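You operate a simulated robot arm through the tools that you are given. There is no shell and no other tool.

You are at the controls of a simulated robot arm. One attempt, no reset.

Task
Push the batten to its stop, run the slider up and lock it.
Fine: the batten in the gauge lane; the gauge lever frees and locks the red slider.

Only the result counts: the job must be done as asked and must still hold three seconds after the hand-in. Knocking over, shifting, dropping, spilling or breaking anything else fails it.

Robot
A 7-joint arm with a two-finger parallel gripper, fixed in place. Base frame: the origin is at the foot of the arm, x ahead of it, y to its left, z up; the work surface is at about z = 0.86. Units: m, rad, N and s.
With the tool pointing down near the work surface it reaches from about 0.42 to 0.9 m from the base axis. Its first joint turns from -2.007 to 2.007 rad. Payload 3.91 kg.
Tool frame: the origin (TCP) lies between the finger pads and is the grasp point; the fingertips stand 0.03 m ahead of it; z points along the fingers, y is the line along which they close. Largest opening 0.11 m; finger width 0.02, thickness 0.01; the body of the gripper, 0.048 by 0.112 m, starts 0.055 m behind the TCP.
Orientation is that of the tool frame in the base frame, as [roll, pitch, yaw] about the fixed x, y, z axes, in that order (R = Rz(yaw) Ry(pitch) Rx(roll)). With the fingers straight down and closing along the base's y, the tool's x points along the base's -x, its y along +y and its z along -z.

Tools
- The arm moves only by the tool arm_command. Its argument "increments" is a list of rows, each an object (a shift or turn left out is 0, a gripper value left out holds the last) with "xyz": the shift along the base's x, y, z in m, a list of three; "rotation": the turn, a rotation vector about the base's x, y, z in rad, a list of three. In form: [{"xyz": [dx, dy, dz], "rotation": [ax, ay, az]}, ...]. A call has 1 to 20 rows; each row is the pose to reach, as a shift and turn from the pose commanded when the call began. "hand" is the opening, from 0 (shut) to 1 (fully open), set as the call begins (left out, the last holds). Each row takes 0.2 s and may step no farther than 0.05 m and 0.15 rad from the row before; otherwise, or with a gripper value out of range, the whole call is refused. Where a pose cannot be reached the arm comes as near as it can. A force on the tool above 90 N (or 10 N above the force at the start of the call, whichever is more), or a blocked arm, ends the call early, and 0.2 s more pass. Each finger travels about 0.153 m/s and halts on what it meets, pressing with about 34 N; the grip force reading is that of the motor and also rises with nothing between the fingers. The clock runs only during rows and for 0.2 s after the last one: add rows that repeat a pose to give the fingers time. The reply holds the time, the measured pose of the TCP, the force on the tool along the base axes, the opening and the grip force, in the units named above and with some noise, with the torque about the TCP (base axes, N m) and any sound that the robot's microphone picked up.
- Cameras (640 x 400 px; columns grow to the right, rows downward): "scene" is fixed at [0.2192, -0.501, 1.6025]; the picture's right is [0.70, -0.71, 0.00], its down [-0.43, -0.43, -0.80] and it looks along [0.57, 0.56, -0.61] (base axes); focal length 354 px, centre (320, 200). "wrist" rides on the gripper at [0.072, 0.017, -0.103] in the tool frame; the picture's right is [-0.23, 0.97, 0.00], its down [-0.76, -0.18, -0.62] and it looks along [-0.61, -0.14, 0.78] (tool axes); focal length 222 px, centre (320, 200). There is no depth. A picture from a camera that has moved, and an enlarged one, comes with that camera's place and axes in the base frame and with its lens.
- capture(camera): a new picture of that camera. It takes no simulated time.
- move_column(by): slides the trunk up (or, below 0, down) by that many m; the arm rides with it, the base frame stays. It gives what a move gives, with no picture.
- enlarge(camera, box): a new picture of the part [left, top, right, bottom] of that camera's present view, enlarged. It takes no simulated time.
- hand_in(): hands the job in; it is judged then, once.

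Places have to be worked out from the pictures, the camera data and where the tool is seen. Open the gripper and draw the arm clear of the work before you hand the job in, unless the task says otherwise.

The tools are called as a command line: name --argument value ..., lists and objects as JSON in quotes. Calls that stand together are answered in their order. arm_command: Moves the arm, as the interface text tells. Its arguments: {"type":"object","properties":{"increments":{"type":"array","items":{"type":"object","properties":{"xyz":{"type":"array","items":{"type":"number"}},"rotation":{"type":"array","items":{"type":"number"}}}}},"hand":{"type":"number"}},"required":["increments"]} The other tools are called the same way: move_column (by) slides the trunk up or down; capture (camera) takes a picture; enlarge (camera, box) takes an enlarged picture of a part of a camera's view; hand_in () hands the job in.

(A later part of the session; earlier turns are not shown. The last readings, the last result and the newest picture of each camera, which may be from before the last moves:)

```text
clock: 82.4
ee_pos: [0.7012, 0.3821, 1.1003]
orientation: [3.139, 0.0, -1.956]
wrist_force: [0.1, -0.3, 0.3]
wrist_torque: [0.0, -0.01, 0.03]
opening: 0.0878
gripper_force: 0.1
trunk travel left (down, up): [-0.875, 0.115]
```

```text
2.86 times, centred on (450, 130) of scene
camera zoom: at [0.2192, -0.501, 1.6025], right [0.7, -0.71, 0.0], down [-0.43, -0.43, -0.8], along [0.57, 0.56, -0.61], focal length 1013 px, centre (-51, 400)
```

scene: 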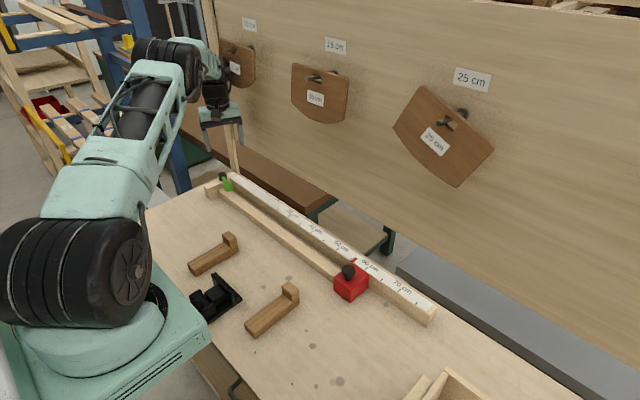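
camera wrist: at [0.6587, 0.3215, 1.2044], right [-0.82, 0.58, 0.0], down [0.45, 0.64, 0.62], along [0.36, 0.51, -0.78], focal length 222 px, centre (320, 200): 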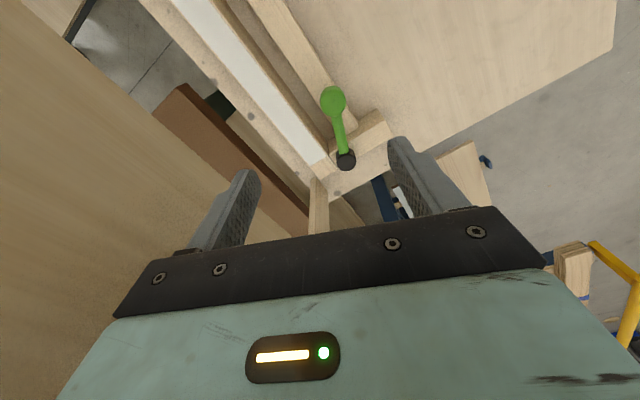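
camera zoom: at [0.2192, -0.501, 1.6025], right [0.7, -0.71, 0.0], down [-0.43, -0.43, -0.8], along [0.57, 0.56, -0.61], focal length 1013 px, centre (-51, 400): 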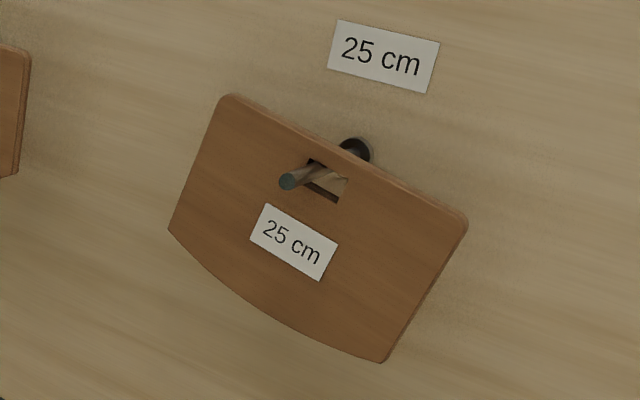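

The swing is shrinking, and at 78 s it passed close to its original attitude, with the peg still in its slot. While it settles I'll move the arm back toward its start pose, well away from the back panel.

arm_command --hand 0.8 --increments '[{"xyz": [-0.015, -0.01, 0.01], "rotation": [0, 0, -0.08]}, {"xyz": [-0.03, -0.02, 0.02], "rotation": [0, 0, -0.16]}, {"xyz": [-0.045, -0.03, 0.03], "rotation": [0, 0, -0.24]}, {"xyz": [-0.06, -0.04, 0.045], "rotation": [0, 0, -0.32]}, {"xyz": [-0.075, -0.05, 0.06], "rotation": [0, 0, -0.4]}, {"xyz": [-0.09, -0.06, 0.075], "rotation": [0, 0, -0.48]}, {"xyz": [-0.105, -0.07, 0.09], "rotation": [0, 0, -0.56]}, {"xyz": [-0.12, -0.08, 0.1], "rotation": [0, 0, -0.64]}, {"xyz": [-0.135, -0.09, 0.11], "rotation": [0, 0, -0.72]}, {"xyz": [-0.15, -0.1, 0.12], "rotation": [0, 0, -0.8]}, {"xyz": [-0.165, -0.11, 0.13], "rotation": [0, 0, -0.88]}, {"xyz": [-0.18, -0.12, 0.14], "rotation": [0, 0, -0.96]}, {"xyz": [-0.195, -0.13, 0.15], "rotation": [0, 0, -1.04]}, {"xyz": [-0.21, -0.14, 0.16], "rotation": [0, 0, -1.12]}, {"xyz": [-0.225, -0.148, 0.17], "rotation": [0, 0, -1.185]}, {"xyz": [-0.235, -0.15, 0.175], "rotation": [0, 0, -1.185]}]'

capture --camera "scene"

arm_command --increments '[{"xyz": [0, 0, 0]}]'

enlarge --camera "scene" --box '[380, 60, 520, 200]'

arm_command --increments '[{"xyz": [0, 0, 0]}]'

enlarge --camera "scene" --box '[380, 60, 520, 200]'

```text
clock: 85.8
ee_pos: [0.4667, 0.2302, 1.2747]
orientation: [3.141, -0.001, -3.142]
wrist_force: [0.4, 0.1, -0.5]
wrist_torque: [-0.01, 0.02, 0.02]
opening: 0.0881
gripper_force: 0.0
trunk travel left (down, up): [-0.875, 0.115]
```

```text
taken
```

scene: 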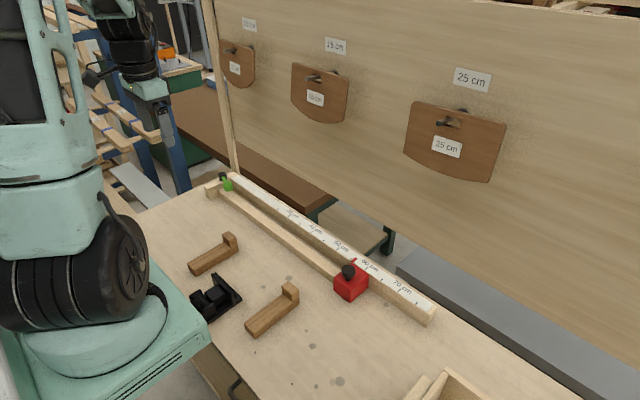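

```text
clock: 86.2
ee_pos: [0.4668, 0.2304, 1.2752]
orientation: [3.141, 0.001, -3.141]
wrist_force: [-0.2, 0.2, -0.4]
wrist_torque: [0.0, 0.02, 0.03]
opening: 0.088
gripper_force: 0.0
trunk travel left (down, up): [-0.875, 0.115]
```

```text
2.86 times, centred on (450, 130) of scene
camera zoom: at [0.2192, -0.501, 1.6025], right [0.7, -0.71, 0.0], down [-0.43, -0.43, -0.8], along [0.57, 0.56, -0.61], focal length 1013 px, centre (-51, 400)
```

zoom: 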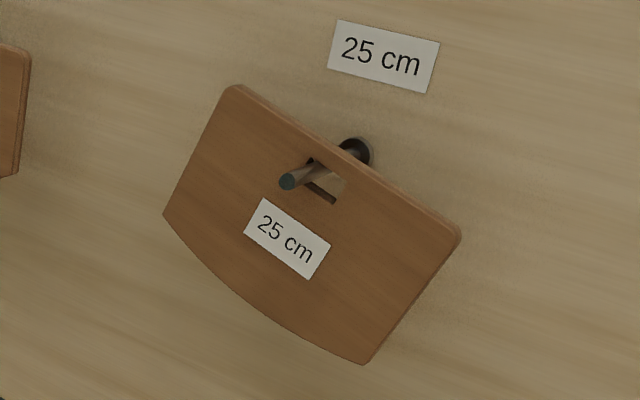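

```text
clock: 86.6
ee_pos: [0.4678, 0.231, 1.2739]
orientation: [3.141, 0.0, 3.141]
wrist_force: [-0.1, 0.2, 0.0]
wrist_torque: [0.01, -0.02, 0.02]
opening: 0.0882
gripper_force: 0.1
trunk travel left (down, up): [-0.875, 0.115]
```

```text
2.86 times, centred on (450, 130) of scene
camera zoom: at [0.2192, -0.501, 1.6025], right [0.7, -0.71, 0.0], down [-0.43, -0.43, -0.8], along [0.57, 0.56, -0.61], focal length 1013 px, centre (-51, 400)
```

zoom: 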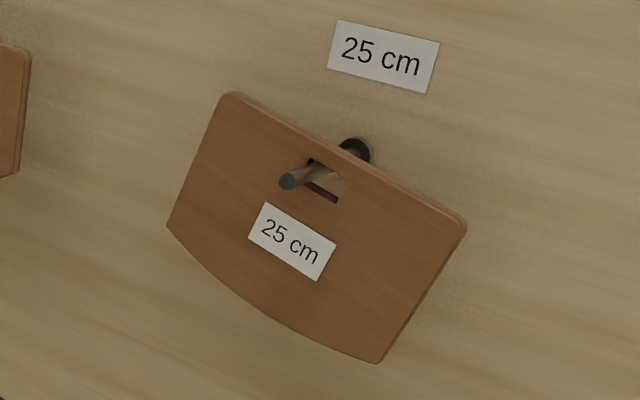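

The board is still swinging quickly with light damping around roughly its original attitude. I'll wait longer with the arm clear.

arm_command --increments '[{"xyz": [0, 0, 0]}, {"xyz": [0, 0, 0]}, {"xyz": [0, 0, 0]}, {"xyz": [0, 0, 0]}, {"xyz": [0, 0, 0]}, {"xyz": [0, 0, 0]}, {"xyz": [0, 0, 0]}, {"xyz": [0, 0, 0]}, {"xyz": [0, 0, 0]}, {"xyz": [0, 0, 0]}, {"xyz": [0, 0, 0]}, {"xyz": [0, 0, 0]}, {"xyz": [0, 0, 0]}, {"xyz": [0, 0, 0]}, {"xyz": [0, 0, 0]}, {"xyz": [0, 0, 0]}, {"xyz": [0, 0, 0]}, {"xyz": [0, 0, 0]}, {"xyz": [0, 0, 0]}, {"xyz": [0, 0, 0]}]'

arm_command --increments '[{"xyz": [0, 0, 0]}, {"xyz": [0, 0, 0]}, {"xyz": [0, 0, 0]}, {"xyz": [0, 0, 0]}, {"xyz": [0, 0, 0]}, {"xyz": [0, 0, 0]}, {"xyz": [0, 0, 0]}, {"xyz": [0, 0, 0]}, {"xyz": [0, 0, 0]}, {"xyz": [0, 0, 0]}, {"xyz": [0, 0, 0]}, {"xyz": [0, 0, 0]}, {"xyz": [0, 0, 0]}, {"xyz": [0, 0, 0]}, {"xyz": [0, 0, 0]}, {"xyz": [0, 0, 0]}, {"xyz": [0, 0, 0]}, {"xyz": [0, 0, 0]}, {"xyz": [0, 0, 0]}, {"xyz": [0, 0, 0]}]'

arm_command --increments '[{"xyz": [0, 0, 0]}, {"xyz": [0, 0, 0]}, {"xyz": [0, 0, 0]}, {"xyz": [0, 0, 0]}, {"xyz": [0, 0, 0]}, {"xyz": [0, 0, 0]}, {"xyz": [0, 0, 0]}, {"xyz": [0, 0, 0]}, {"xyz": [0, 0, 0]}, {"xyz": [0, 0, 0]}, {"xyz": [0, 0, 0]}, {"xyz": [0, 0, 0]}, {"xyz": [0, 0, 0]}, {"xyz": [0, 0, 0]}, {"xyz": [0, 0, 0]}, {"xyz": [0, 0, 0]}, {"xyz": [0, 0, 0]}, {"xyz": [0, 0, 0]}, {"xyz": [0, 0, 0]}, {"xyz": [0, 0, 0]}]'

enlarge --camera "scene" --box '[380, 60, 520, 200]'

arm_command --increments '[{"xyz": [0, 0, 0]}]'

enlarge --camera "scene" --box '[380, 60, 520, 200]'

arm_command --increments '[{"xyz": [0, 0, 0]}]'

enlarge --camera "scene" --box '[380, 60, 520, 200]'

```text
clock: 90.8
ee_pos: [0.4681, 0.231, 1.2748]
orientation: [-3.141, 0.0, -3.141]
wrist_force: [0.7, -0.4, 0.6]
wrist_torque: [0.03, -0.03, 0.03]
opening: 0.0882
gripper_force: 0.1
trunk travel left (down, up): [-0.875, 0.115]
```

```text
clock: 95.0
ee_pos: [0.4666, 0.2309, 1.2744]
orientation: [3.141, -0.001, 3.14]
wrist_force: [0.3, 0.1, 0.3]
wrist_torque: [-0.03, -0.02, 0.0]
opening: 0.0882
gripper_force: 0.0
trunk travel left (down, up): [-0.875, 0.115]
```

```text
clock: 99.2
ee_pos: [0.4666, 0.2296, 1.2736]
orientation: [3.141, -0.002, -3.14]
wrist_force: [-0.2, -0.1, -0.2]
wrist_torque: [-0.01, 0.01, 0.01]
opening: 0.088
gripper_force: 0.1
trunk travel left (down, up): [-0.875, 0.115]
```

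```text
2.86 times, centred on (450, 130) of scene
camera zoom: at [0.2192, -0.501, 1.6025], right [0.7, -0.71, 0.0], down [-0.43, -0.43, -0.8], along [0.57, 0.56, -0.61], focal length 1013 px, centre (-51, 400)
```

zoom: 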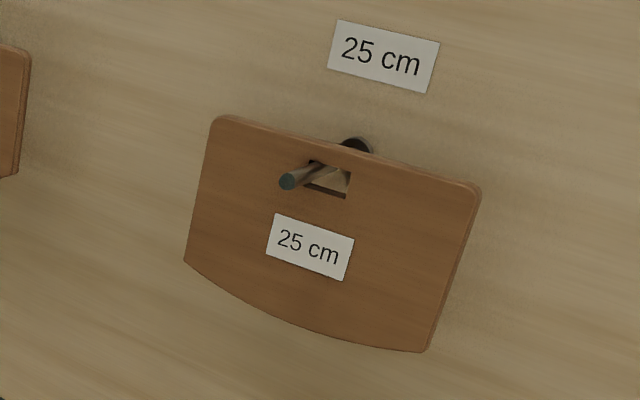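

```text
clock: 99.6
ee_pos: [0.4671, 0.2308, 1.2742]
orientation: [-3.141, 0.0, 3.141]
wrist_force: [-1.1, -0.5, -0.5]
wrist_torque: [-0.01, 0.0, 0.04]
opening: 0.0881
gripper_force: 0.0
trunk travel left (down, up): [-0.875, 0.115]
```

```text
2.86 times, centred on (450, 130) of scene
camera zoom: at [0.2192, -0.501, 1.6025], right [0.7, -0.71, 0.0], down [-0.43, -0.43, -0.8], along [0.57, 0.56, -0.61], focal length 1013 px, centre (-51, 400)
```

zoom: 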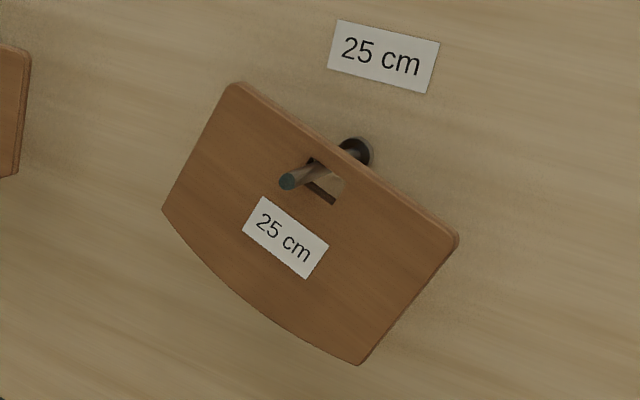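

```text
clock: 100.0
ee_pos: [0.4664, 0.2297, 1.2742]
orientation: [3.141, -0.001, -3.141]
wrist_force: [0.1, 0.6, -0.1]
wrist_torque: [0.01, 0.0, 0.0]
opening: 0.0881
gripper_force: 0.2
trunk travel left (down, up): [-0.875, 0.115]
```

```text
2.86 times, centred on (450, 130) of scene
camera zoom: at [0.2192, -0.501, 1.6025], right [0.7, -0.71, 0.0], down [-0.43, -0.43, -0.8], along [0.57, 0.56, -0.61], focal length 1013 px, centre (-51, 400)
```

zoom: 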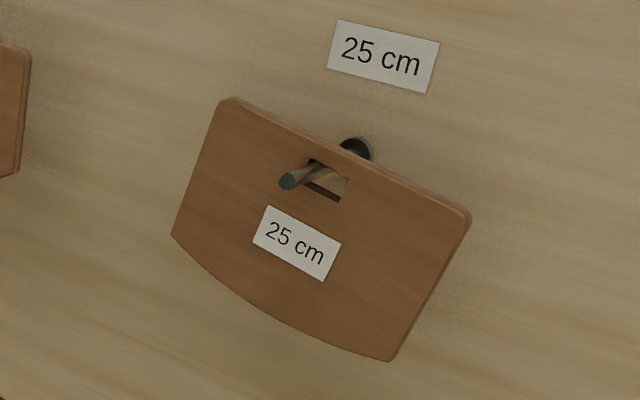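

The work on the bench is in place, but the bumped board still swings roughly ±10°. I'll let it die down with the arm parked before handing in.

arm_command --increments '[{"xyz": [0, 0, 0]}, {"xyz": [0, 0, 0]}, {"xyz": [0, 0, 0]}, {"xyz": [0, 0, 0]}, {"xyz": [0, 0, 0]}, {"xyz": [0, 0, 0]}, {"xyz": [0, 0, 0]}, {"xyz": [0, 0, 0]}, {"xyz": [0, 0, 0]}, {"xyz": [0, 0, 0]}, {"xyz": [0, 0, 0]}, {"xyz": [0, 0, 0]}, {"xyz": [0, 0, 0]}, {"xyz": [0, 0, 0]}, {"xyz": [0, 0, 0]}, {"xyz": [0, 0, 0]}, {"xyz": [0, 0, 0]}, {"xyz": [0, 0, 0]}, {"xyz": [0, 0, 0]}, {"xyz": [0, 0, 0]}]'

arm_command --increments '[{"xyz": [0, 0, 0]}, {"xyz": [0, 0, 0]}, {"xyz": [0, 0, 0]}, {"xyz": [0, 0, 0]}, {"xyz": [0, 0, 0]}, {"xyz": [0, 0, 0]}, {"xyz": [0, 0, 0]}, {"xyz": [0, 0, 0]}, {"xyz": [0, 0, 0]}, {"xyz": [0, 0, 0]}, {"xyz": [0, 0, 0]}, {"xyz": [0, 0, 0]}, {"xyz": [0, 0, 0]}, {"xyz": [0, 0, 0]}, {"xyz": [0, 0, 0]}, {"xyz": [0, 0, 0]}, {"xyz": [0, 0, 0]}, {"xyz": [0, 0, 0]}, {"xyz": [0, 0, 0]}, {"xyz": [0, 0, 0]}]'

arm_command --increments '[{"xyz": [0, 0, 0]}, {"xyz": [0, 0, 0]}, {"xyz": [0, 0, 0]}, {"xyz": [0, 0, 0]}, {"xyz": [0, 0, 0]}, {"xyz": [0, 0, 0]}, {"xyz": [0, 0, 0]}, {"xyz": [0, 0, 0]}, {"xyz": [0, 0, 0]}, {"xyz": [0, 0, 0]}, {"xyz": [0, 0, 0]}, {"xyz": [0, 0, 0]}, {"xyz": [0, 0, 0]}, {"xyz": [0, 0, 0]}, {"xyz": [0, 0, 0]}, {"xyz": [0, 0, 0]}, {"xyz": [0, 0, 0]}, {"xyz": [0, 0, 0]}, {"xyz": [0, 0, 0]}, {"xyz": [0, 0, 0]}]'

arm_command --increments '[{"xyz": [0, 0, 0]}, {"xyz": [0, 0, 0]}, {"xyz": [0, 0, 0]}, {"xyz": [0, 0, 0]}, {"xyz": [0, 0, 0]}, {"xyz": [0, 0, 0]}, {"xyz": [0, 0, 0]}, {"xyz": [0, 0, 0]}, {"xyz": [0, 0, 0]}, {"xyz": [0, 0, 0]}, {"xyz": [0, 0, 0]}, {"xyz": [0, 0, 0]}, {"xyz": [0, 0, 0]}, {"xyz": [0, 0, 0]}, {"xyz": [0, 0, 0]}, {"xyz": [0, 0, 0]}, {"xyz": [0, 0, 0]}, {"xyz": [0, 0, 0]}, {"xyz": [0, 0, 0]}, {"xyz": [0, 0, 0]}]'

arm_command --increments '[{"xyz": [0, 0, 0]}, {"xyz": [0, 0, 0]}, {"xyz": [0, 0, 0]}, {"xyz": [0, 0, 0]}, {"xyz": [0, 0, 0]}, {"xyz": [0, 0, 0]}, {"xyz": [0, 0, 0]}, {"xyz": [0, 0, 0]}, {"xyz": [0, 0, 0]}, {"xyz": [0, 0, 0]}, {"xyz": [0, 0, 0]}, {"xyz": [0, 0, 0]}, {"xyz": [0, 0, 0]}, {"xyz": [0, 0, 0]}, {"xyz": [0, 0, 0]}, {"xyz": [0, 0, 0]}, {"xyz": [0, 0, 0]}, {"xyz": [0, 0, 0]}, {"xyz": [0, 0, 0]}, {"xyz": [0, 0, 0]}]'

capture --camera "scene"

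arm_command --increments '[{"xyz": [0, 0, 0]}]'

enlarge --camera "scene" --box '[380, 60, 520, 200]'

arm_command --increments '[{"xyz": [0, 0, 0]}]'

enlarge --camera "scene" --box '[380, 60, 520, 200]'

```text
clock: 104.2
ee_pos: [0.4665, 0.2307, 1.2749]
orientation: [-3.14, 0.0, -3.141]
wrist_force: [-1.0, -0.2, -0.5]
wrist_torque: [0.0, -0.02, -0.02]
opening: 0.0881
gripper_force: 0.2
trunk travel left (down, up): [-0.875, 0.115]
```

```text
clock: 108.4
ee_pos: [0.4675, 0.2303, 1.2752]
orientation: [-3.141, 0.001, -3.14]
wrist_force: [0.0, -0.5, 0.6]
wrist_torque: [0.0, -0.02, 0.02]
opening: 0.0879
gripper_force: 0.1
trunk travel left (down, up): [-0.875, 0.115]
```

```text
clock: 112.6
ee_pos: [0.468, 0.2316, 1.2749]
orientation: [3.141, -0.001, -3.141]
wrist_force: [0.1, -0.2, -0.9]
wrist_torque: [0.0, 0.0, -0.02]
opening: 0.0883
gripper_force: 0.1
trunk travel left (down, up): [-0.875, 0.115]
```

```text
clock: 116.8
ee_pos: [0.4667, 0.2309, 1.2752]
orientation: [-3.141, 0.002, 3.141]
wrist_force: [-0.3, 0.8, 0.4]
wrist_torque: [0.02, 0.0, -0.02]
opening: 0.0882
gripper_force: 0.1
trunk travel left (down, up): [-0.875, 0.115]
```

```text
clock: 121.0
ee_pos: [0.4662, 0.2299, 1.2752]
orientation: [3.141, 0.0, -3.141]
wrist_force: [0.5, 0.5, -0.5]
wrist_torque: [0.04, -0.01, -0.03]
opening: 0.0883
gripper_force: 0.0
trunk travel left (down, up): [-0.875, 0.115]
```

```text
taken
```

scene: 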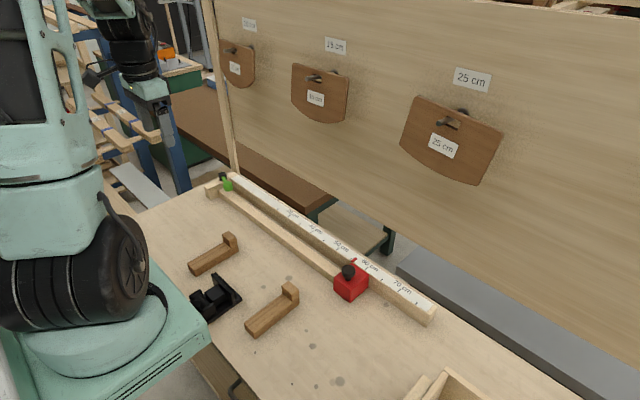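

```text
clock: 121.4
ee_pos: [0.4675, 0.2309, 1.2747]
orientation: [3.14, 0.001, 3.141]
wrist_force: [-0.1, -0.4, -0.5]
wrist_torque: [-0.02, 0.03, 0.0]
opening: 0.0882
gripper_force: 0.1
trunk travel left (down, up): [-0.875, 0.115]
```

```text
2.86 times, centred on (450, 130) of scene
camera zoom: at [0.2192, -0.501, 1.6025], right [0.7, -0.71, 0.0], down [-0.43, -0.43, -0.8], along [0.57, 0.56, -0.61], focal length 1013 px, centre (-51, 400)
```

zoom: 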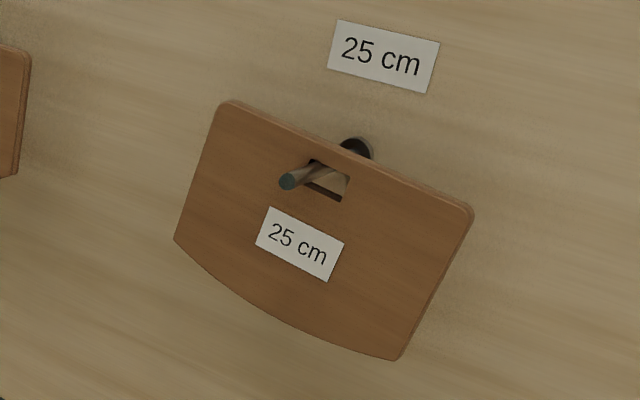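

```text
clock: 121.8
ee_pos: [0.4671, 0.2298, 1.2739]
orientation: [-3.141, -0.001, -3.142]
wrist_force: [0.6, -0.5, 0.0]
wrist_torque: [0.02, -0.02, -0.01]
opening: 0.0879
gripper_force: 0.0
trunk travel left (down, up): [-0.875, 0.115]
```

```text
2.86 times, centred on (450, 130) of scene
camera zoom: at [0.2192, -0.501, 1.6025], right [0.7, -0.71, 0.0], down [-0.43, -0.43, -0.8], along [0.57, 0.56, -0.61], focal length 1013 px, centre (-51, 400)
```

zoom: 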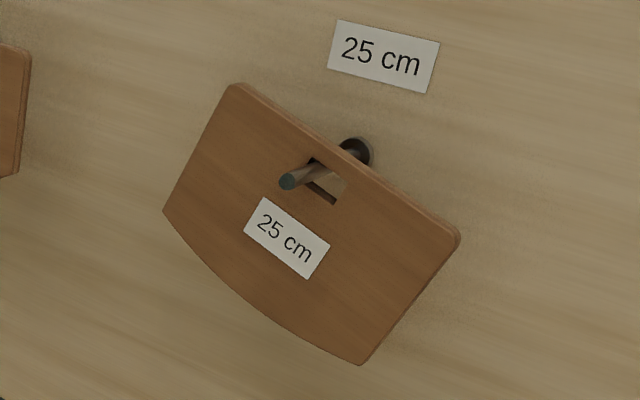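

The board seems to have slid about 1 cm along its slot on the peg, and it still swings. I'll sample it finely to find the swing amplitude and mean attitude.

arm_command --increments '[{"xyz": [0, 0, 0]}]'

enlarge --camera "scene" --box '[380, 60, 520, 200]'

arm_command --increments '[{"xyz": [0, 0, 0]}]'

enlarge --camera "scene" --box '[380, 60, 520, 200]'

arm_command --increments '[{"xyz": [0, 0, 0]}]'

enlarge --camera "scene" --box '[380, 60, 520, 200]'

arm_command --increments '[{"xyz": [0, 0, 0]}]'

enlarge --camera "scene" --box '[380, 60, 520, 200]'

enlarge --camera "scene" --box '[290, 230, 410, 330]'

```text
clock: 122.2
ee_pos: [0.4683, 0.2308, 1.2737]
orientation: [-3.14, 0.0, 3.141]
wrist_force: [0.7, 0.0, 0.1]
wrist_torque: [0.0, -0.01, -0.01]
opening: 0.0881
gripper_force: 0.1
trunk travel left (down, up): [-0.875, 0.115]
```

```text
2.86 times, centred on (450, 130) of scene
camera zoom: at [0.2192, -0.501, 1.6025], right [0.7, -0.71, 0.0], down [-0.43, -0.43, -0.8], along [0.57, 0.56, -0.61], focal length 1013 px, centre (-51, 400)
```

zoom: 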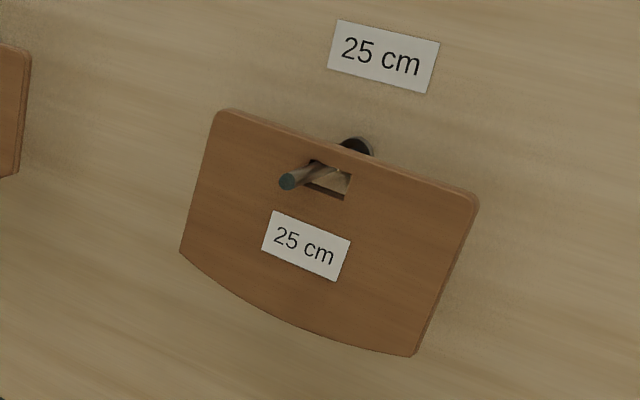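

```text
clock: 122.6
ee_pos: [0.4679, 0.2295, 1.2751]
orientation: [3.141, 0.001, 3.141]
wrist_force: [-0.5, 0.1, 0.2]
wrist_torque: [0.0, -0.02, 0.03]
opening: 0.088
gripper_force: 0.1
trunk travel left (down, up): [-0.875, 0.115]
```

```text
2.86 times, centred on (450, 130) of scene
camera zoom: at [0.2192, -0.501, 1.6025], right [0.7, -0.71, 0.0], down [-0.43, -0.43, -0.8], along [0.57, 0.56, -0.61], focal length 1013 px, centre (-51, 400)
```

zoom: 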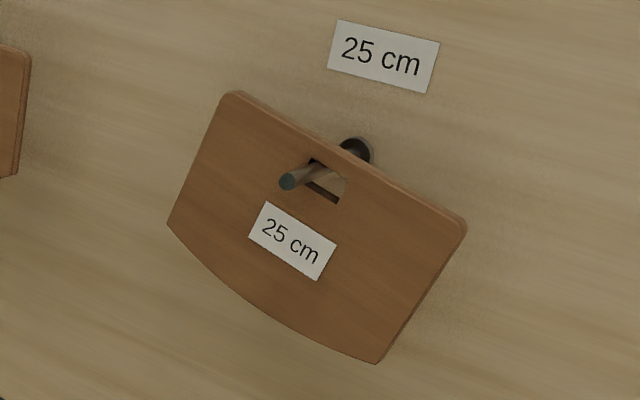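

```text
clock: 123.0
ee_pos: [0.4685, 0.2301, 1.2738]
orientation: [3.141, 0.0, -3.141]
wrist_force: [0.0, -0.7, 0.0]
wrist_torque: [0.0, 0.0, 0.0]
opening: 0.0882
gripper_force: 0.1
trunk travel left (down, up): [-0.875, 0.115]
```

```text
2.86 times, centred on (450, 130) of scene
camera zoom: at [0.2192, -0.501, 1.6025], right [0.7, -0.71, 0.0], down [-0.43, -0.43, -0.8], along [0.57, 0.56, -0.61], focal length 1013 px, centre (-51, 400)
```

zoom: 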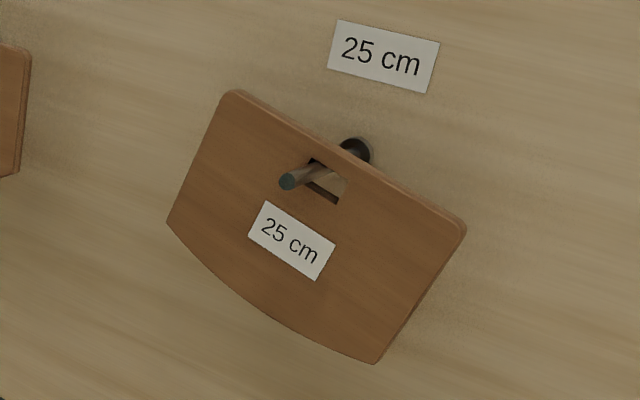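

```text
clock: 123.4
ee_pos: [0.4685, 0.2305, 1.2746]
orientation: [3.141, 0.0, -3.14]
wrist_force: [-0.4, 0.4, 0.4]
wrist_torque: [0.01, -0.02, -0.02]
opening: 0.088
gripper_force: 0.0
trunk travel left (down, up): [-0.875, 0.115]
```

```text
2.86 times, centred on (450, 130) of scene
camera zoom: at [0.2192, -0.501, 1.6025], right [0.7, -0.71, 0.0], down [-0.43, -0.43, -0.8], along [0.57, 0.56, -0.61], focal length 1013 px, centre (-51, 400)
```

zoom: 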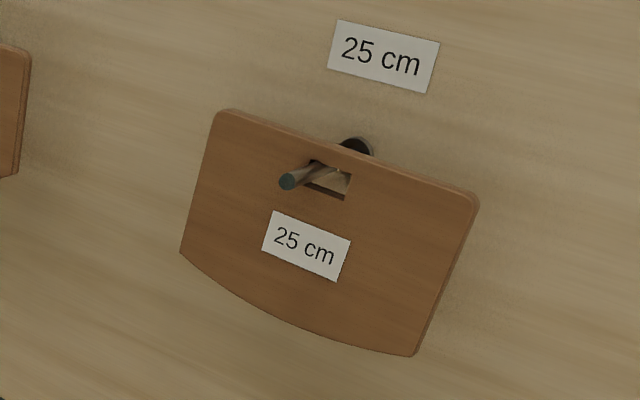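

```text
4.00 times, centred on (350, 280) of scene
camera zoom: at [0.2192, -0.501, 1.6025], right [0.7, -0.71, 0.0], down [-0.43, -0.43, -0.8], along [0.57, 0.56, -0.61], focal length 1418 px, centre (200, -120)
```

zoom: 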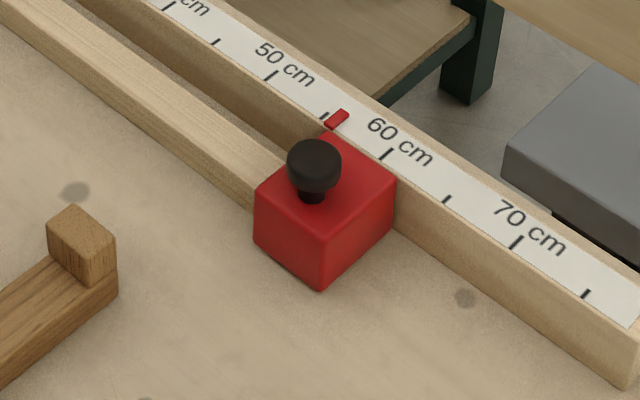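

The work is right, but I must have brushed the hanging board with the wrist during a pass: it now hangs off-centre on its peg, with mean tilt about 7° more than at first. From the picture the panel appears to stand at x≈0.83. I'll look at it with the wrist camera from a safe standoff, hand tilted forward, to see whether I can gently re-centre it.

arm_command --hand 0 --increments '[{"xyz": [0, -0.04, 0.004], "rotation": [0, -0.06, 0]}, {"xyz": [0, -0.08, 0.008], "rotation": [0, -0.12, 0]}, {"xyz": [0, -0.12, 0.012], "rotation": [0, -0.18, 0]}, {"xyz": [0, -0.16, 0.016], "rotation": [0, -0.24, 0]}, {"xyz": [0, -0.2, 0.02], "rotation": [0, -0.3, 0]}, {"xyz": [0, -0.24, 0.024], "rotation": [0, -0.36, 0]}, {"xyz": [0, -0.28, 0.028], "rotation": [0, -0.42, 0]}, {"xyz": [0, -0.32, 0.032], "rotation": [0, -0.48, 0]}, {"xyz": [0, -0.36, 0.036], "rotation": [0, -0.54, 0]}, {"xyz": [0, -0.4, 0.04], "rotation": [0, -0.6, 0]}, {"xyz": [0, -0.44, 0.044], "rotation": [0, -0.66, 0]}, {"xyz": [0, -0.48, 0.048], "rotation": [0, -0.72, 0]}, {"xyz": [0, -0.51, 0.05], "rotation": [0, -0.78, 0]}, {"xyz": [0, -0.53, 0.05], "rotation": [0, -0.84, 0]}, {"xyz": [0, -0.53, 0.05], "rotation": [0, -0.84, 0]}]'

capture --camera "wrist"

capture --camera "scene"

```text
clock: 126.6
ee_pos: [0.4745, -0.3145, 1.3402]
orientation: [-3.142, 0.84, -3.14]
wrist_force: [-0.5, 0.1, -0.4]
wrist_torque: [0.01, 0.01, 0.02]
opening: 0.0001
gripper_force: 33.7
out of reach, approached as far as the arm can: row 7, 8, 9, 10, 11, 12, 13, 14, 15
trunk travel left (down, up): [-0.875, 0.115]
```

```text
taken
camera wrist: at [0.3496, -0.2977, 1.3552], right [0.15, 0.97, 0.17], down [0.04, -0.18, 0.98], along [0.99, -0.14, -0.07], focal length 222 px, centre (320, 200)
```

wrist: 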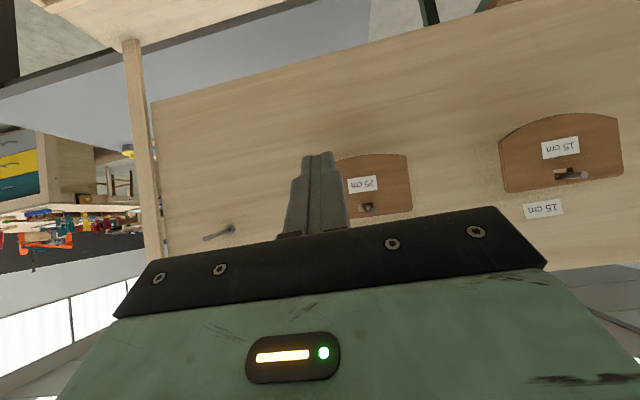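

```text
taken
```

scene: 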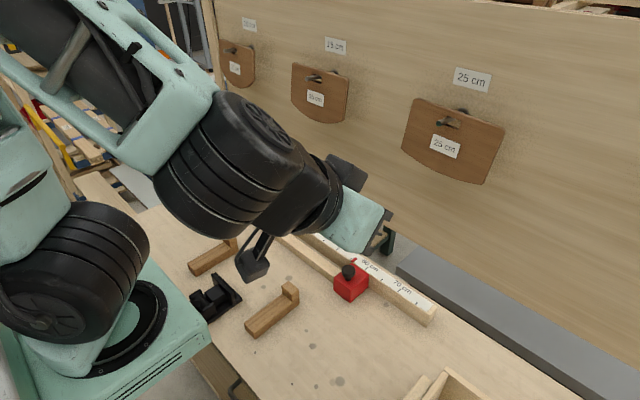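

The wrist camera, upside-down here, sees the hanging boards. I'll enlarge to place the board and peg in 3D.

enlarge --camera "wrist" --box '[300, 130, 450, 230]'

enlarge --camera "scene" --box '[380, 60, 520, 200]'

enlarge --camera "wrist" --box '[480, 90, 640, 230]'

```text
4.00 times, centred on (375, 180) of wrist
camera zoom: at [0.3496, -0.2977, 1.3552], right [0.15, 0.97, 0.17], down [0.04, -0.18, 0.98], along [0.99, -0.14, -0.07], focal length 888 px, centre (100, 280)
```

zoom: 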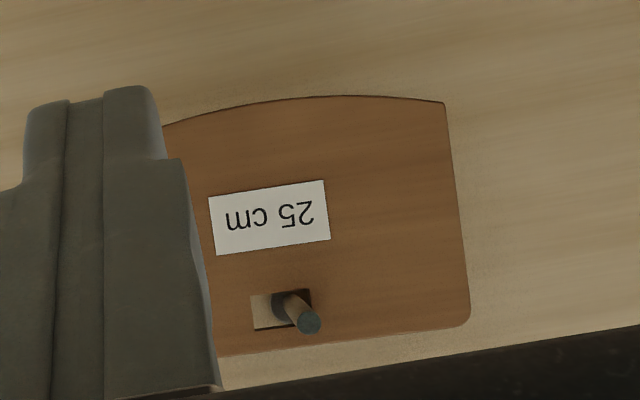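

```text
2.86 times, centred on (450, 130) of scene
camera zoom: at [0.2192, -0.501, 1.6025], right [0.7, -0.71, 0.0], down [-0.43, -0.43, -0.8], along [0.57, 0.56, -0.61], focal length 1013 px, centre (-51, 400)
```

zoom: 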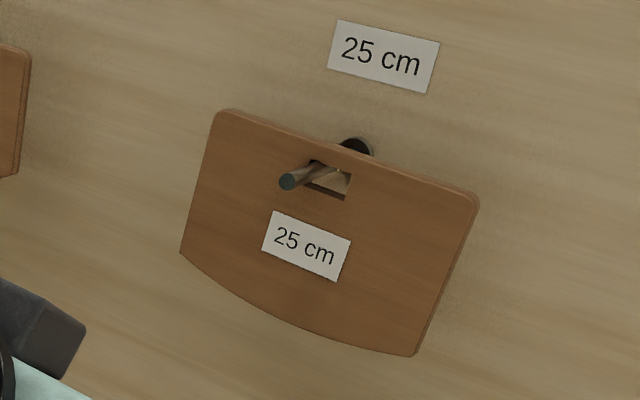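

```text
2.86 times, centred on (560, 160) of wrist
camera zoom: at [0.3496, -0.2977, 1.3552], right [0.15, 0.97, 0.17], down [0.04, -0.18, 0.98], along [0.99, -0.14, -0.07], focal length 635 px, centre (-366, 314)
```

zoom: 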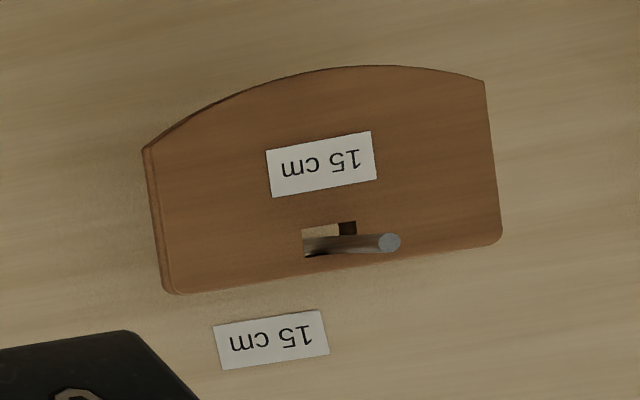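

Triangulating gives the peg tip at about (0.728, -0.269, 1.358) and the panel at x≈0.81. The board hangs with the peg about 6 mm off its slot centre, which explains the tilt. The space at y≈-0.40, between this peg and the empty one near y=-0.57, is clear, so I'll approach there with the shut fingertips and stop well short of the panel.

arm_command --hand 0 --increments '[{"xyz": [0.02, -0.03, 0.005]}, {"xyz": [0.05, -0.06, 0.01]}, {"xyz": [0.08, -0.085, 0.015]}, {"xyz": [0.11, -0.09, 0.02]}, {"xyz": [0.14, -0.09, 0.02]}, {"xyz": [0.17, -0.09, 0.02]}, {"xyz": [0.2, -0.09, 0.02]}, {"xyz": [0.225, -0.09, 0.02]}, {"xyz": [0.225, -0.09, 0.02]}]'

capture --camera "wrist"

capture --camera "scene"

```text
clock: 128.6
ee_pos: [0.7007, -0.406, 1.3574]
orientation: [-3.139, 0.841, -3.141]
wrist_force: [0.0, 0.4, 0.4]
wrist_torque: [0.0, -0.04, -0.01]
opening: 0.0002
gripper_force: 33.9
trunk travel left (down, up): [-0.875, 0.115]
```

```text
taken
camera wrist: at [0.5763, -0.3877, 1.3741], right [0.15, 0.97, 0.17], down [0.04, -0.18, 0.98], along [0.99, -0.14, -0.07], focal length 222 px, centre (320, 200)
```

wrist: 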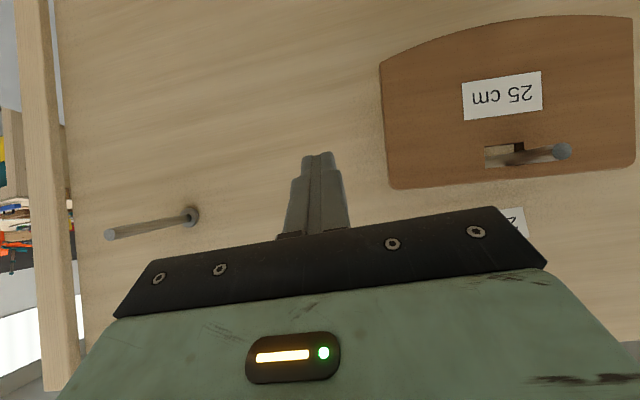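

```text
taken
```

scene: 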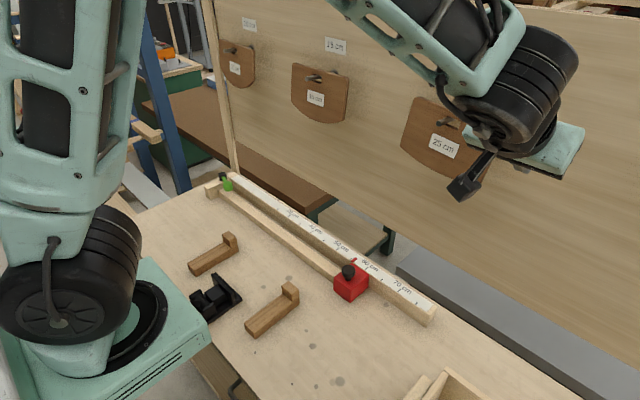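

The wrist camera has a good view of board and peg from here. I'll enlarge it to read the peg's place in the slot and the swing.

enlarge --camera "wrist" --box '[360, 0, 640, 210]'

arm_command --increments '[{"xyz": [0, 0, 0]}]'

enlarge --camera "wrist" --box '[360, 0, 640, 210]'

arm_command --increments '[{"xyz": [0, 0, 0]}]'

enlarge --camera "wrist" --box '[360, 0, 640, 210]'

```text
1.90 times, centred on (500, 105) of wrist
camera zoom: at [0.5763, -0.3877, 1.3741], right [0.15, 0.97, 0.17], down [0.04, -0.18, 0.98], along [0.99, -0.14, -0.07], focal length 423 px, centre (-23, 381)
```

zoom: 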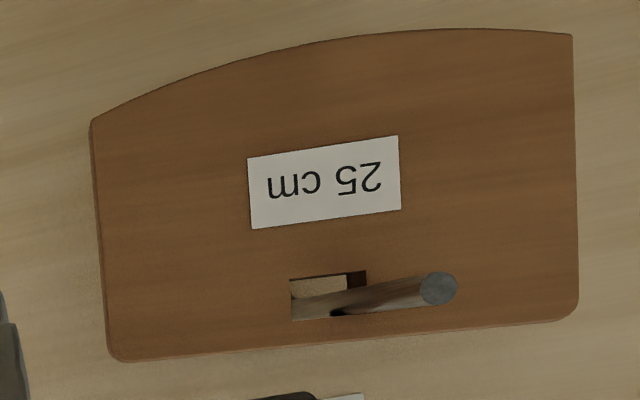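

```text
clock: 129.0
ee_pos: [0.7012, -0.4049, 1.3579]
orientation: [-3.139, 0.838, -3.139]
wrist_force: [0.9, 0.0, 0.7]
wrist_torque: [0.02, -0.02, 0.01]
opening: 0.0
gripper_force: 34.9
trunk travel left (down, up): [-0.875, 0.115]
```

```text
1.90 times, centred on (500, 105) of wrist
camera zoom: at [0.576, -0.3877, 1.3741], right [0.15, 0.97, 0.17], down [0.04, -0.18, 0.98], along [0.99, -0.14, -0.07], focal length 423 px, centre (-23, 381)
```

zoom: 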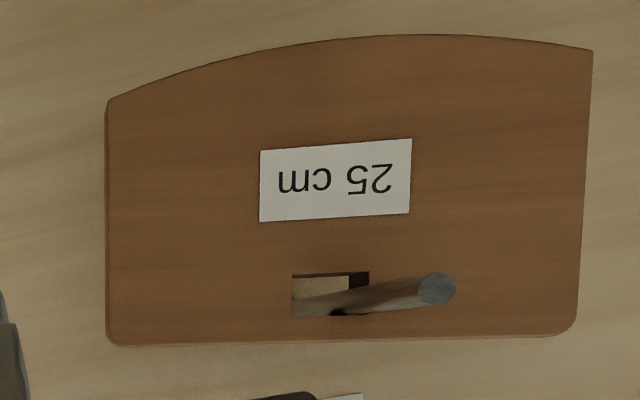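

```text
clock: 129.4
ee_pos: [0.7012, -0.4057, 1.3583]
orientation: [-3.139, 0.839, -3.141]
wrist_force: [1.1, 0.4, -0.8]
wrist_torque: [-0.04, 0.04, 0.0]
opening: 0.0003
gripper_force: 33.9
trunk travel left (down, up): [-0.875, 0.115]
```

```text
1.90 times, centred on (500, 105) of wrist
camera zoom: at [0.5759, -0.3877, 1.3741], right [0.15, 0.97, 0.17], down [0.04, -0.18, 0.98], along [0.99, -0.14, -0.07], focal length 423 px, centre (-23, 381)
```

zoom: 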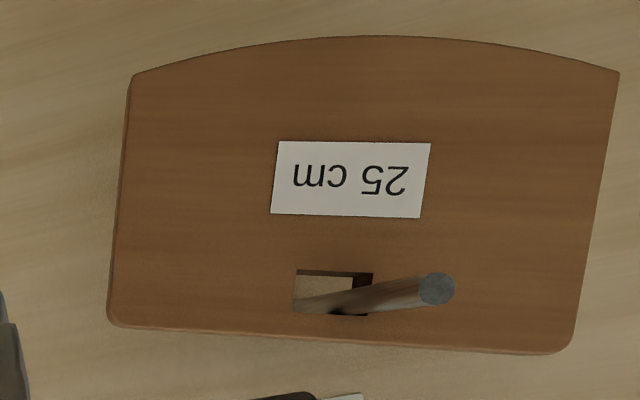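

The peg sits near the +y end of the slot, so the board has to move about 1 cm toward +y. Its near edge is at y≈-0.347 and z≈1.33–1.35. I'll bring the fingertips to the board's plane beside that edge, at about peg height and still 4 cm off in y.

arm_command --hand 0 --increments '[{"xyz": [0.015, 0, 0]}, {"xyz": [0.03, 0, -0.001]}, {"xyz": [0.045, 0, -0.002]}, {"xyz": [0.057, 0, -0.003]}, {"xyz": [0.067, 0, -0.003]}, {"xyz": [0.067, 0, -0.003]}]'

capture --camera "wrist"

enlarge --camera "scene" --box '[380, 0, 600, 220]'

```text
clock: 130.8
ee_pos: [0.7685, -0.4065, 1.3552]
orientation: [-3.139, 0.843, -3.14]
wrist_force: [0.2, -0.5, 0.1]
wrist_torque: [0.0, 0.01, 0.02]
opening: 0.0
gripper_force: 34.3
trunk travel left (down, up): [-0.875, 0.115]
```

```text
taken
camera wrist: at [0.6444, -0.3879, 1.3705], right [0.15, 0.97, 0.17], down [0.04, -0.18, 0.98], along [0.99, -0.14, -0.07], focal length 222 px, centre (320, 200)
```

wrist: 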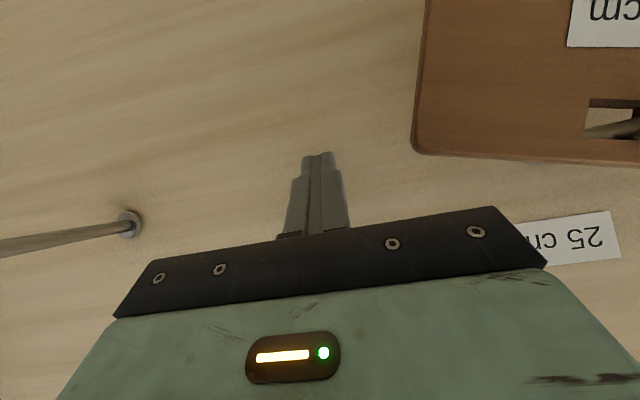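

```text
1.82 times, centred on (490, 110) of scene
camera zoom: at [0.2192, -0.501, 1.6025], right [0.7, -0.71, 0.0], down [-0.43, -0.43, -0.8], along [0.57, 0.56, -0.61], focal length 644 px, centre (11, 364)
```

zoom: 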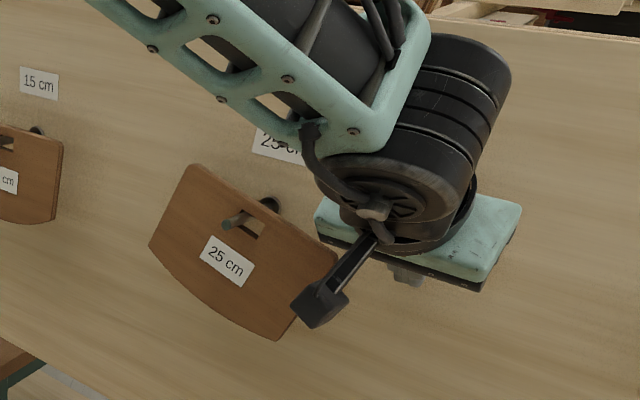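

The fingertip would meet the board right at its rounded top corner, so I'll lower by 10 mm for a sounder contact and close in along +y to just short of touching.

arm_command --hand 0 --increments '[{"xyz": [0, 0, -0.005]}, {"xyz": [0, 0.006, -0.01]}, {"xyz": [0, 0.014, -0.01]}, {"xyz": [0, 0.022, -0.01]}, {"xyz": [0, 0.03, -0.01]}, {"xyz": [0, 0.036, -0.01]}, {"xyz": [0, 0.036, -0.01]}]'

capture --camera "wrist"

enlarge --camera "wrist" --box '[260, 50, 500, 230]'

```text
clock: 132.4
ee_pos: [0.7676, -0.3702, 1.3451]
orientation: [-3.139, 0.841, -3.139]
wrist_force: [-0.5, 0.2, 0.7]
wrist_torque: [-0.02, -0.01, 0.01]
opening: 0.0
gripper_force: 34.2
trunk travel left (down, up): [-0.875, 0.115]
```

```text
taken
camera wrist: at [0.6427, -0.3533, 1.3608], right [0.15, 0.97, 0.17], down [0.04, -0.18, 0.98], along [0.99, -0.14, -0.07], focal length 222 px, centre (320, 200)
```

wrist: 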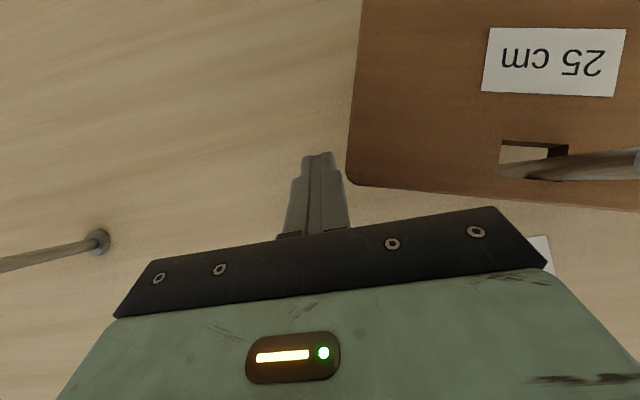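

```text
2.22 times, centred on (380, 140) of wrist
camera zoom: at [0.6427, -0.3533, 1.3608], right [0.15, 0.97, 0.17], down [0.04, -0.18, 0.98], along [0.99, -0.14, -0.07], focal length 494 px, centre (187, 333)
```

zoom: 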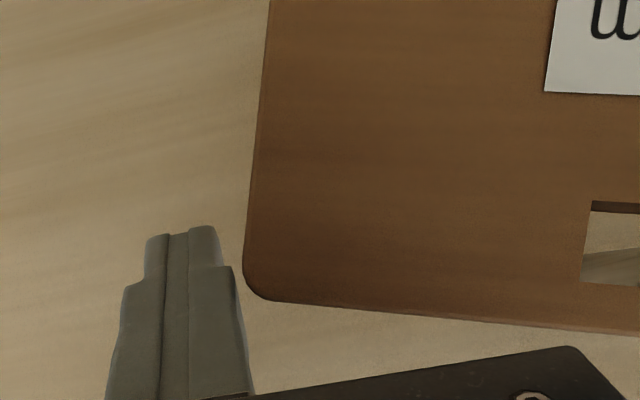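

About 9 mm remains to the board's edge. I'll advance in 2 mm steps.

arm_command --hand 0 --increments '[{"xyz": [0, 0.002, 0]}, {"xyz": [0, 0.004, 0]}, {"xyz": [0, 0.006, 0]}, {"xyz": [0, 0.008, 0]}, {"xyz": [0, 0.01, 0]}, {"xyz": [0, 0.011, 0]}]'

enlarge --camera "wrist" --box '[260, 30, 620, 240]'

arm_command --hand 0 --increments '[{"xyz": [0, 0, 0]}]'

enlarge --camera "wrist" --box '[260, 30, 620, 240]'

```text
clock: 133.8
ee_pos: [0.7677, -0.3592, 1.3447]
orientation: [-3.139, 0.84, -3.14]
wrist_force: [-0.3, -0.7, 0.3]
wrist_torque: [-0.02, 0.02, 0.02]
opening: 0.0
gripper_force: 34.0
trunk travel left (down, up): [-0.875, 0.115]
```

```text
1.78 times, centred on (440, 135) of wrist
camera zoom: at [0.6437, -0.3418, 1.3606], right [0.15, 0.97, 0.17], down [0.04, -0.18, 0.98], along [0.99, -0.14, -0.07], focal length 395 px, centre (107, 316)
```

zoom: 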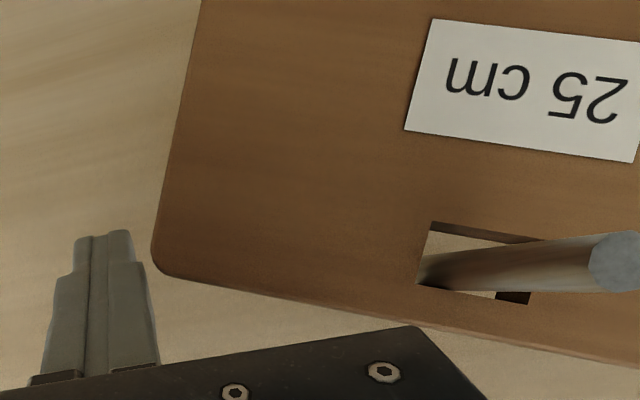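

```text
clock: 134.2
ee_pos: [0.7685, -0.3604, 1.3452]
orientation: [-3.138, 0.84, -3.141]
wrist_force: [-0.5, -1.0, -0.3]
wrist_torque: [-0.02, 0.01, -0.01]
opening: 0.0003
gripper_force: 34.3
trunk travel left (down, up): [-0.875, 0.115]
```

```text
1.78 times, centred on (440, 135) of wrist
camera zoom: at [0.6436, -0.3418, 1.3606], right [0.15, 0.97, 0.17], down [0.04, -0.18, 0.98], along [0.99, -0.14, -0.07], focal length 395 px, centre (107, 316)
```

zoom: 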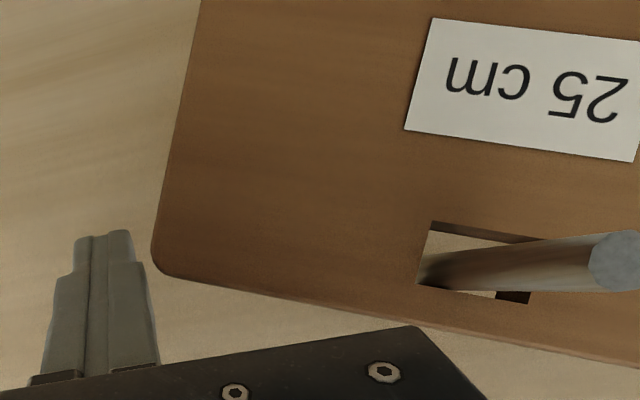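

The board has stopped swinging but stands at a larger tilt, so something on the hand is holding it. I'll look from the scene camera before moving.

enlarge --camera "scene" --box '[380, 40, 560, 200]'

capture --camera "wrist"

```text
2.50 times, centred on (470, 120) of scene
camera zoom: at [0.2192, -0.501, 1.6025], right [0.7, -0.71, 0.0], down [-0.43, -0.43, -0.8], along [0.57, 0.56, -0.61], focal length 886 px, centre (-55, 400)
```

zoom: 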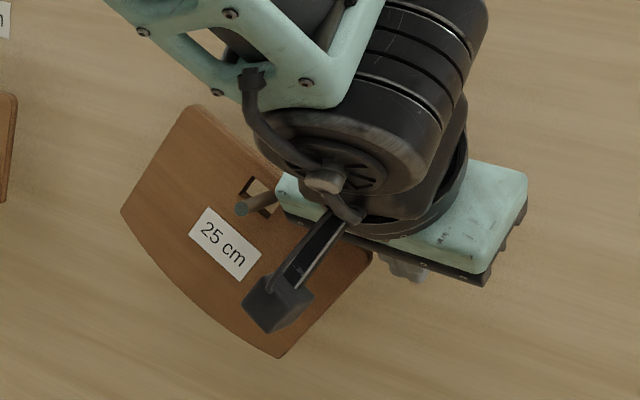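

```text
taken
camera wrist: at [0.6436, -0.3418, 1.3606], right [0.15, 0.97, 0.17], down [0.04, -0.18, 0.98], along [0.99, -0.14, -0.07], focal length 222 px, centre (320, 200)
```

wrist: 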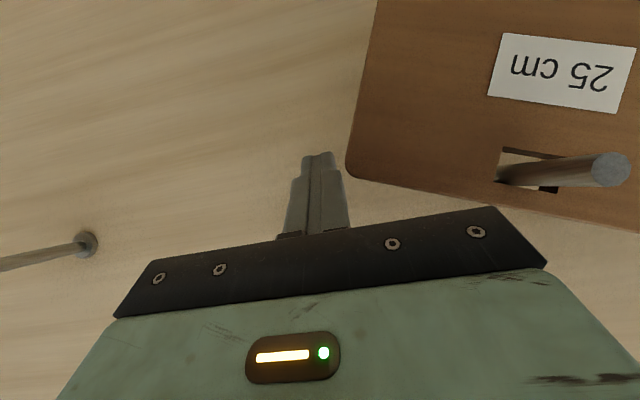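

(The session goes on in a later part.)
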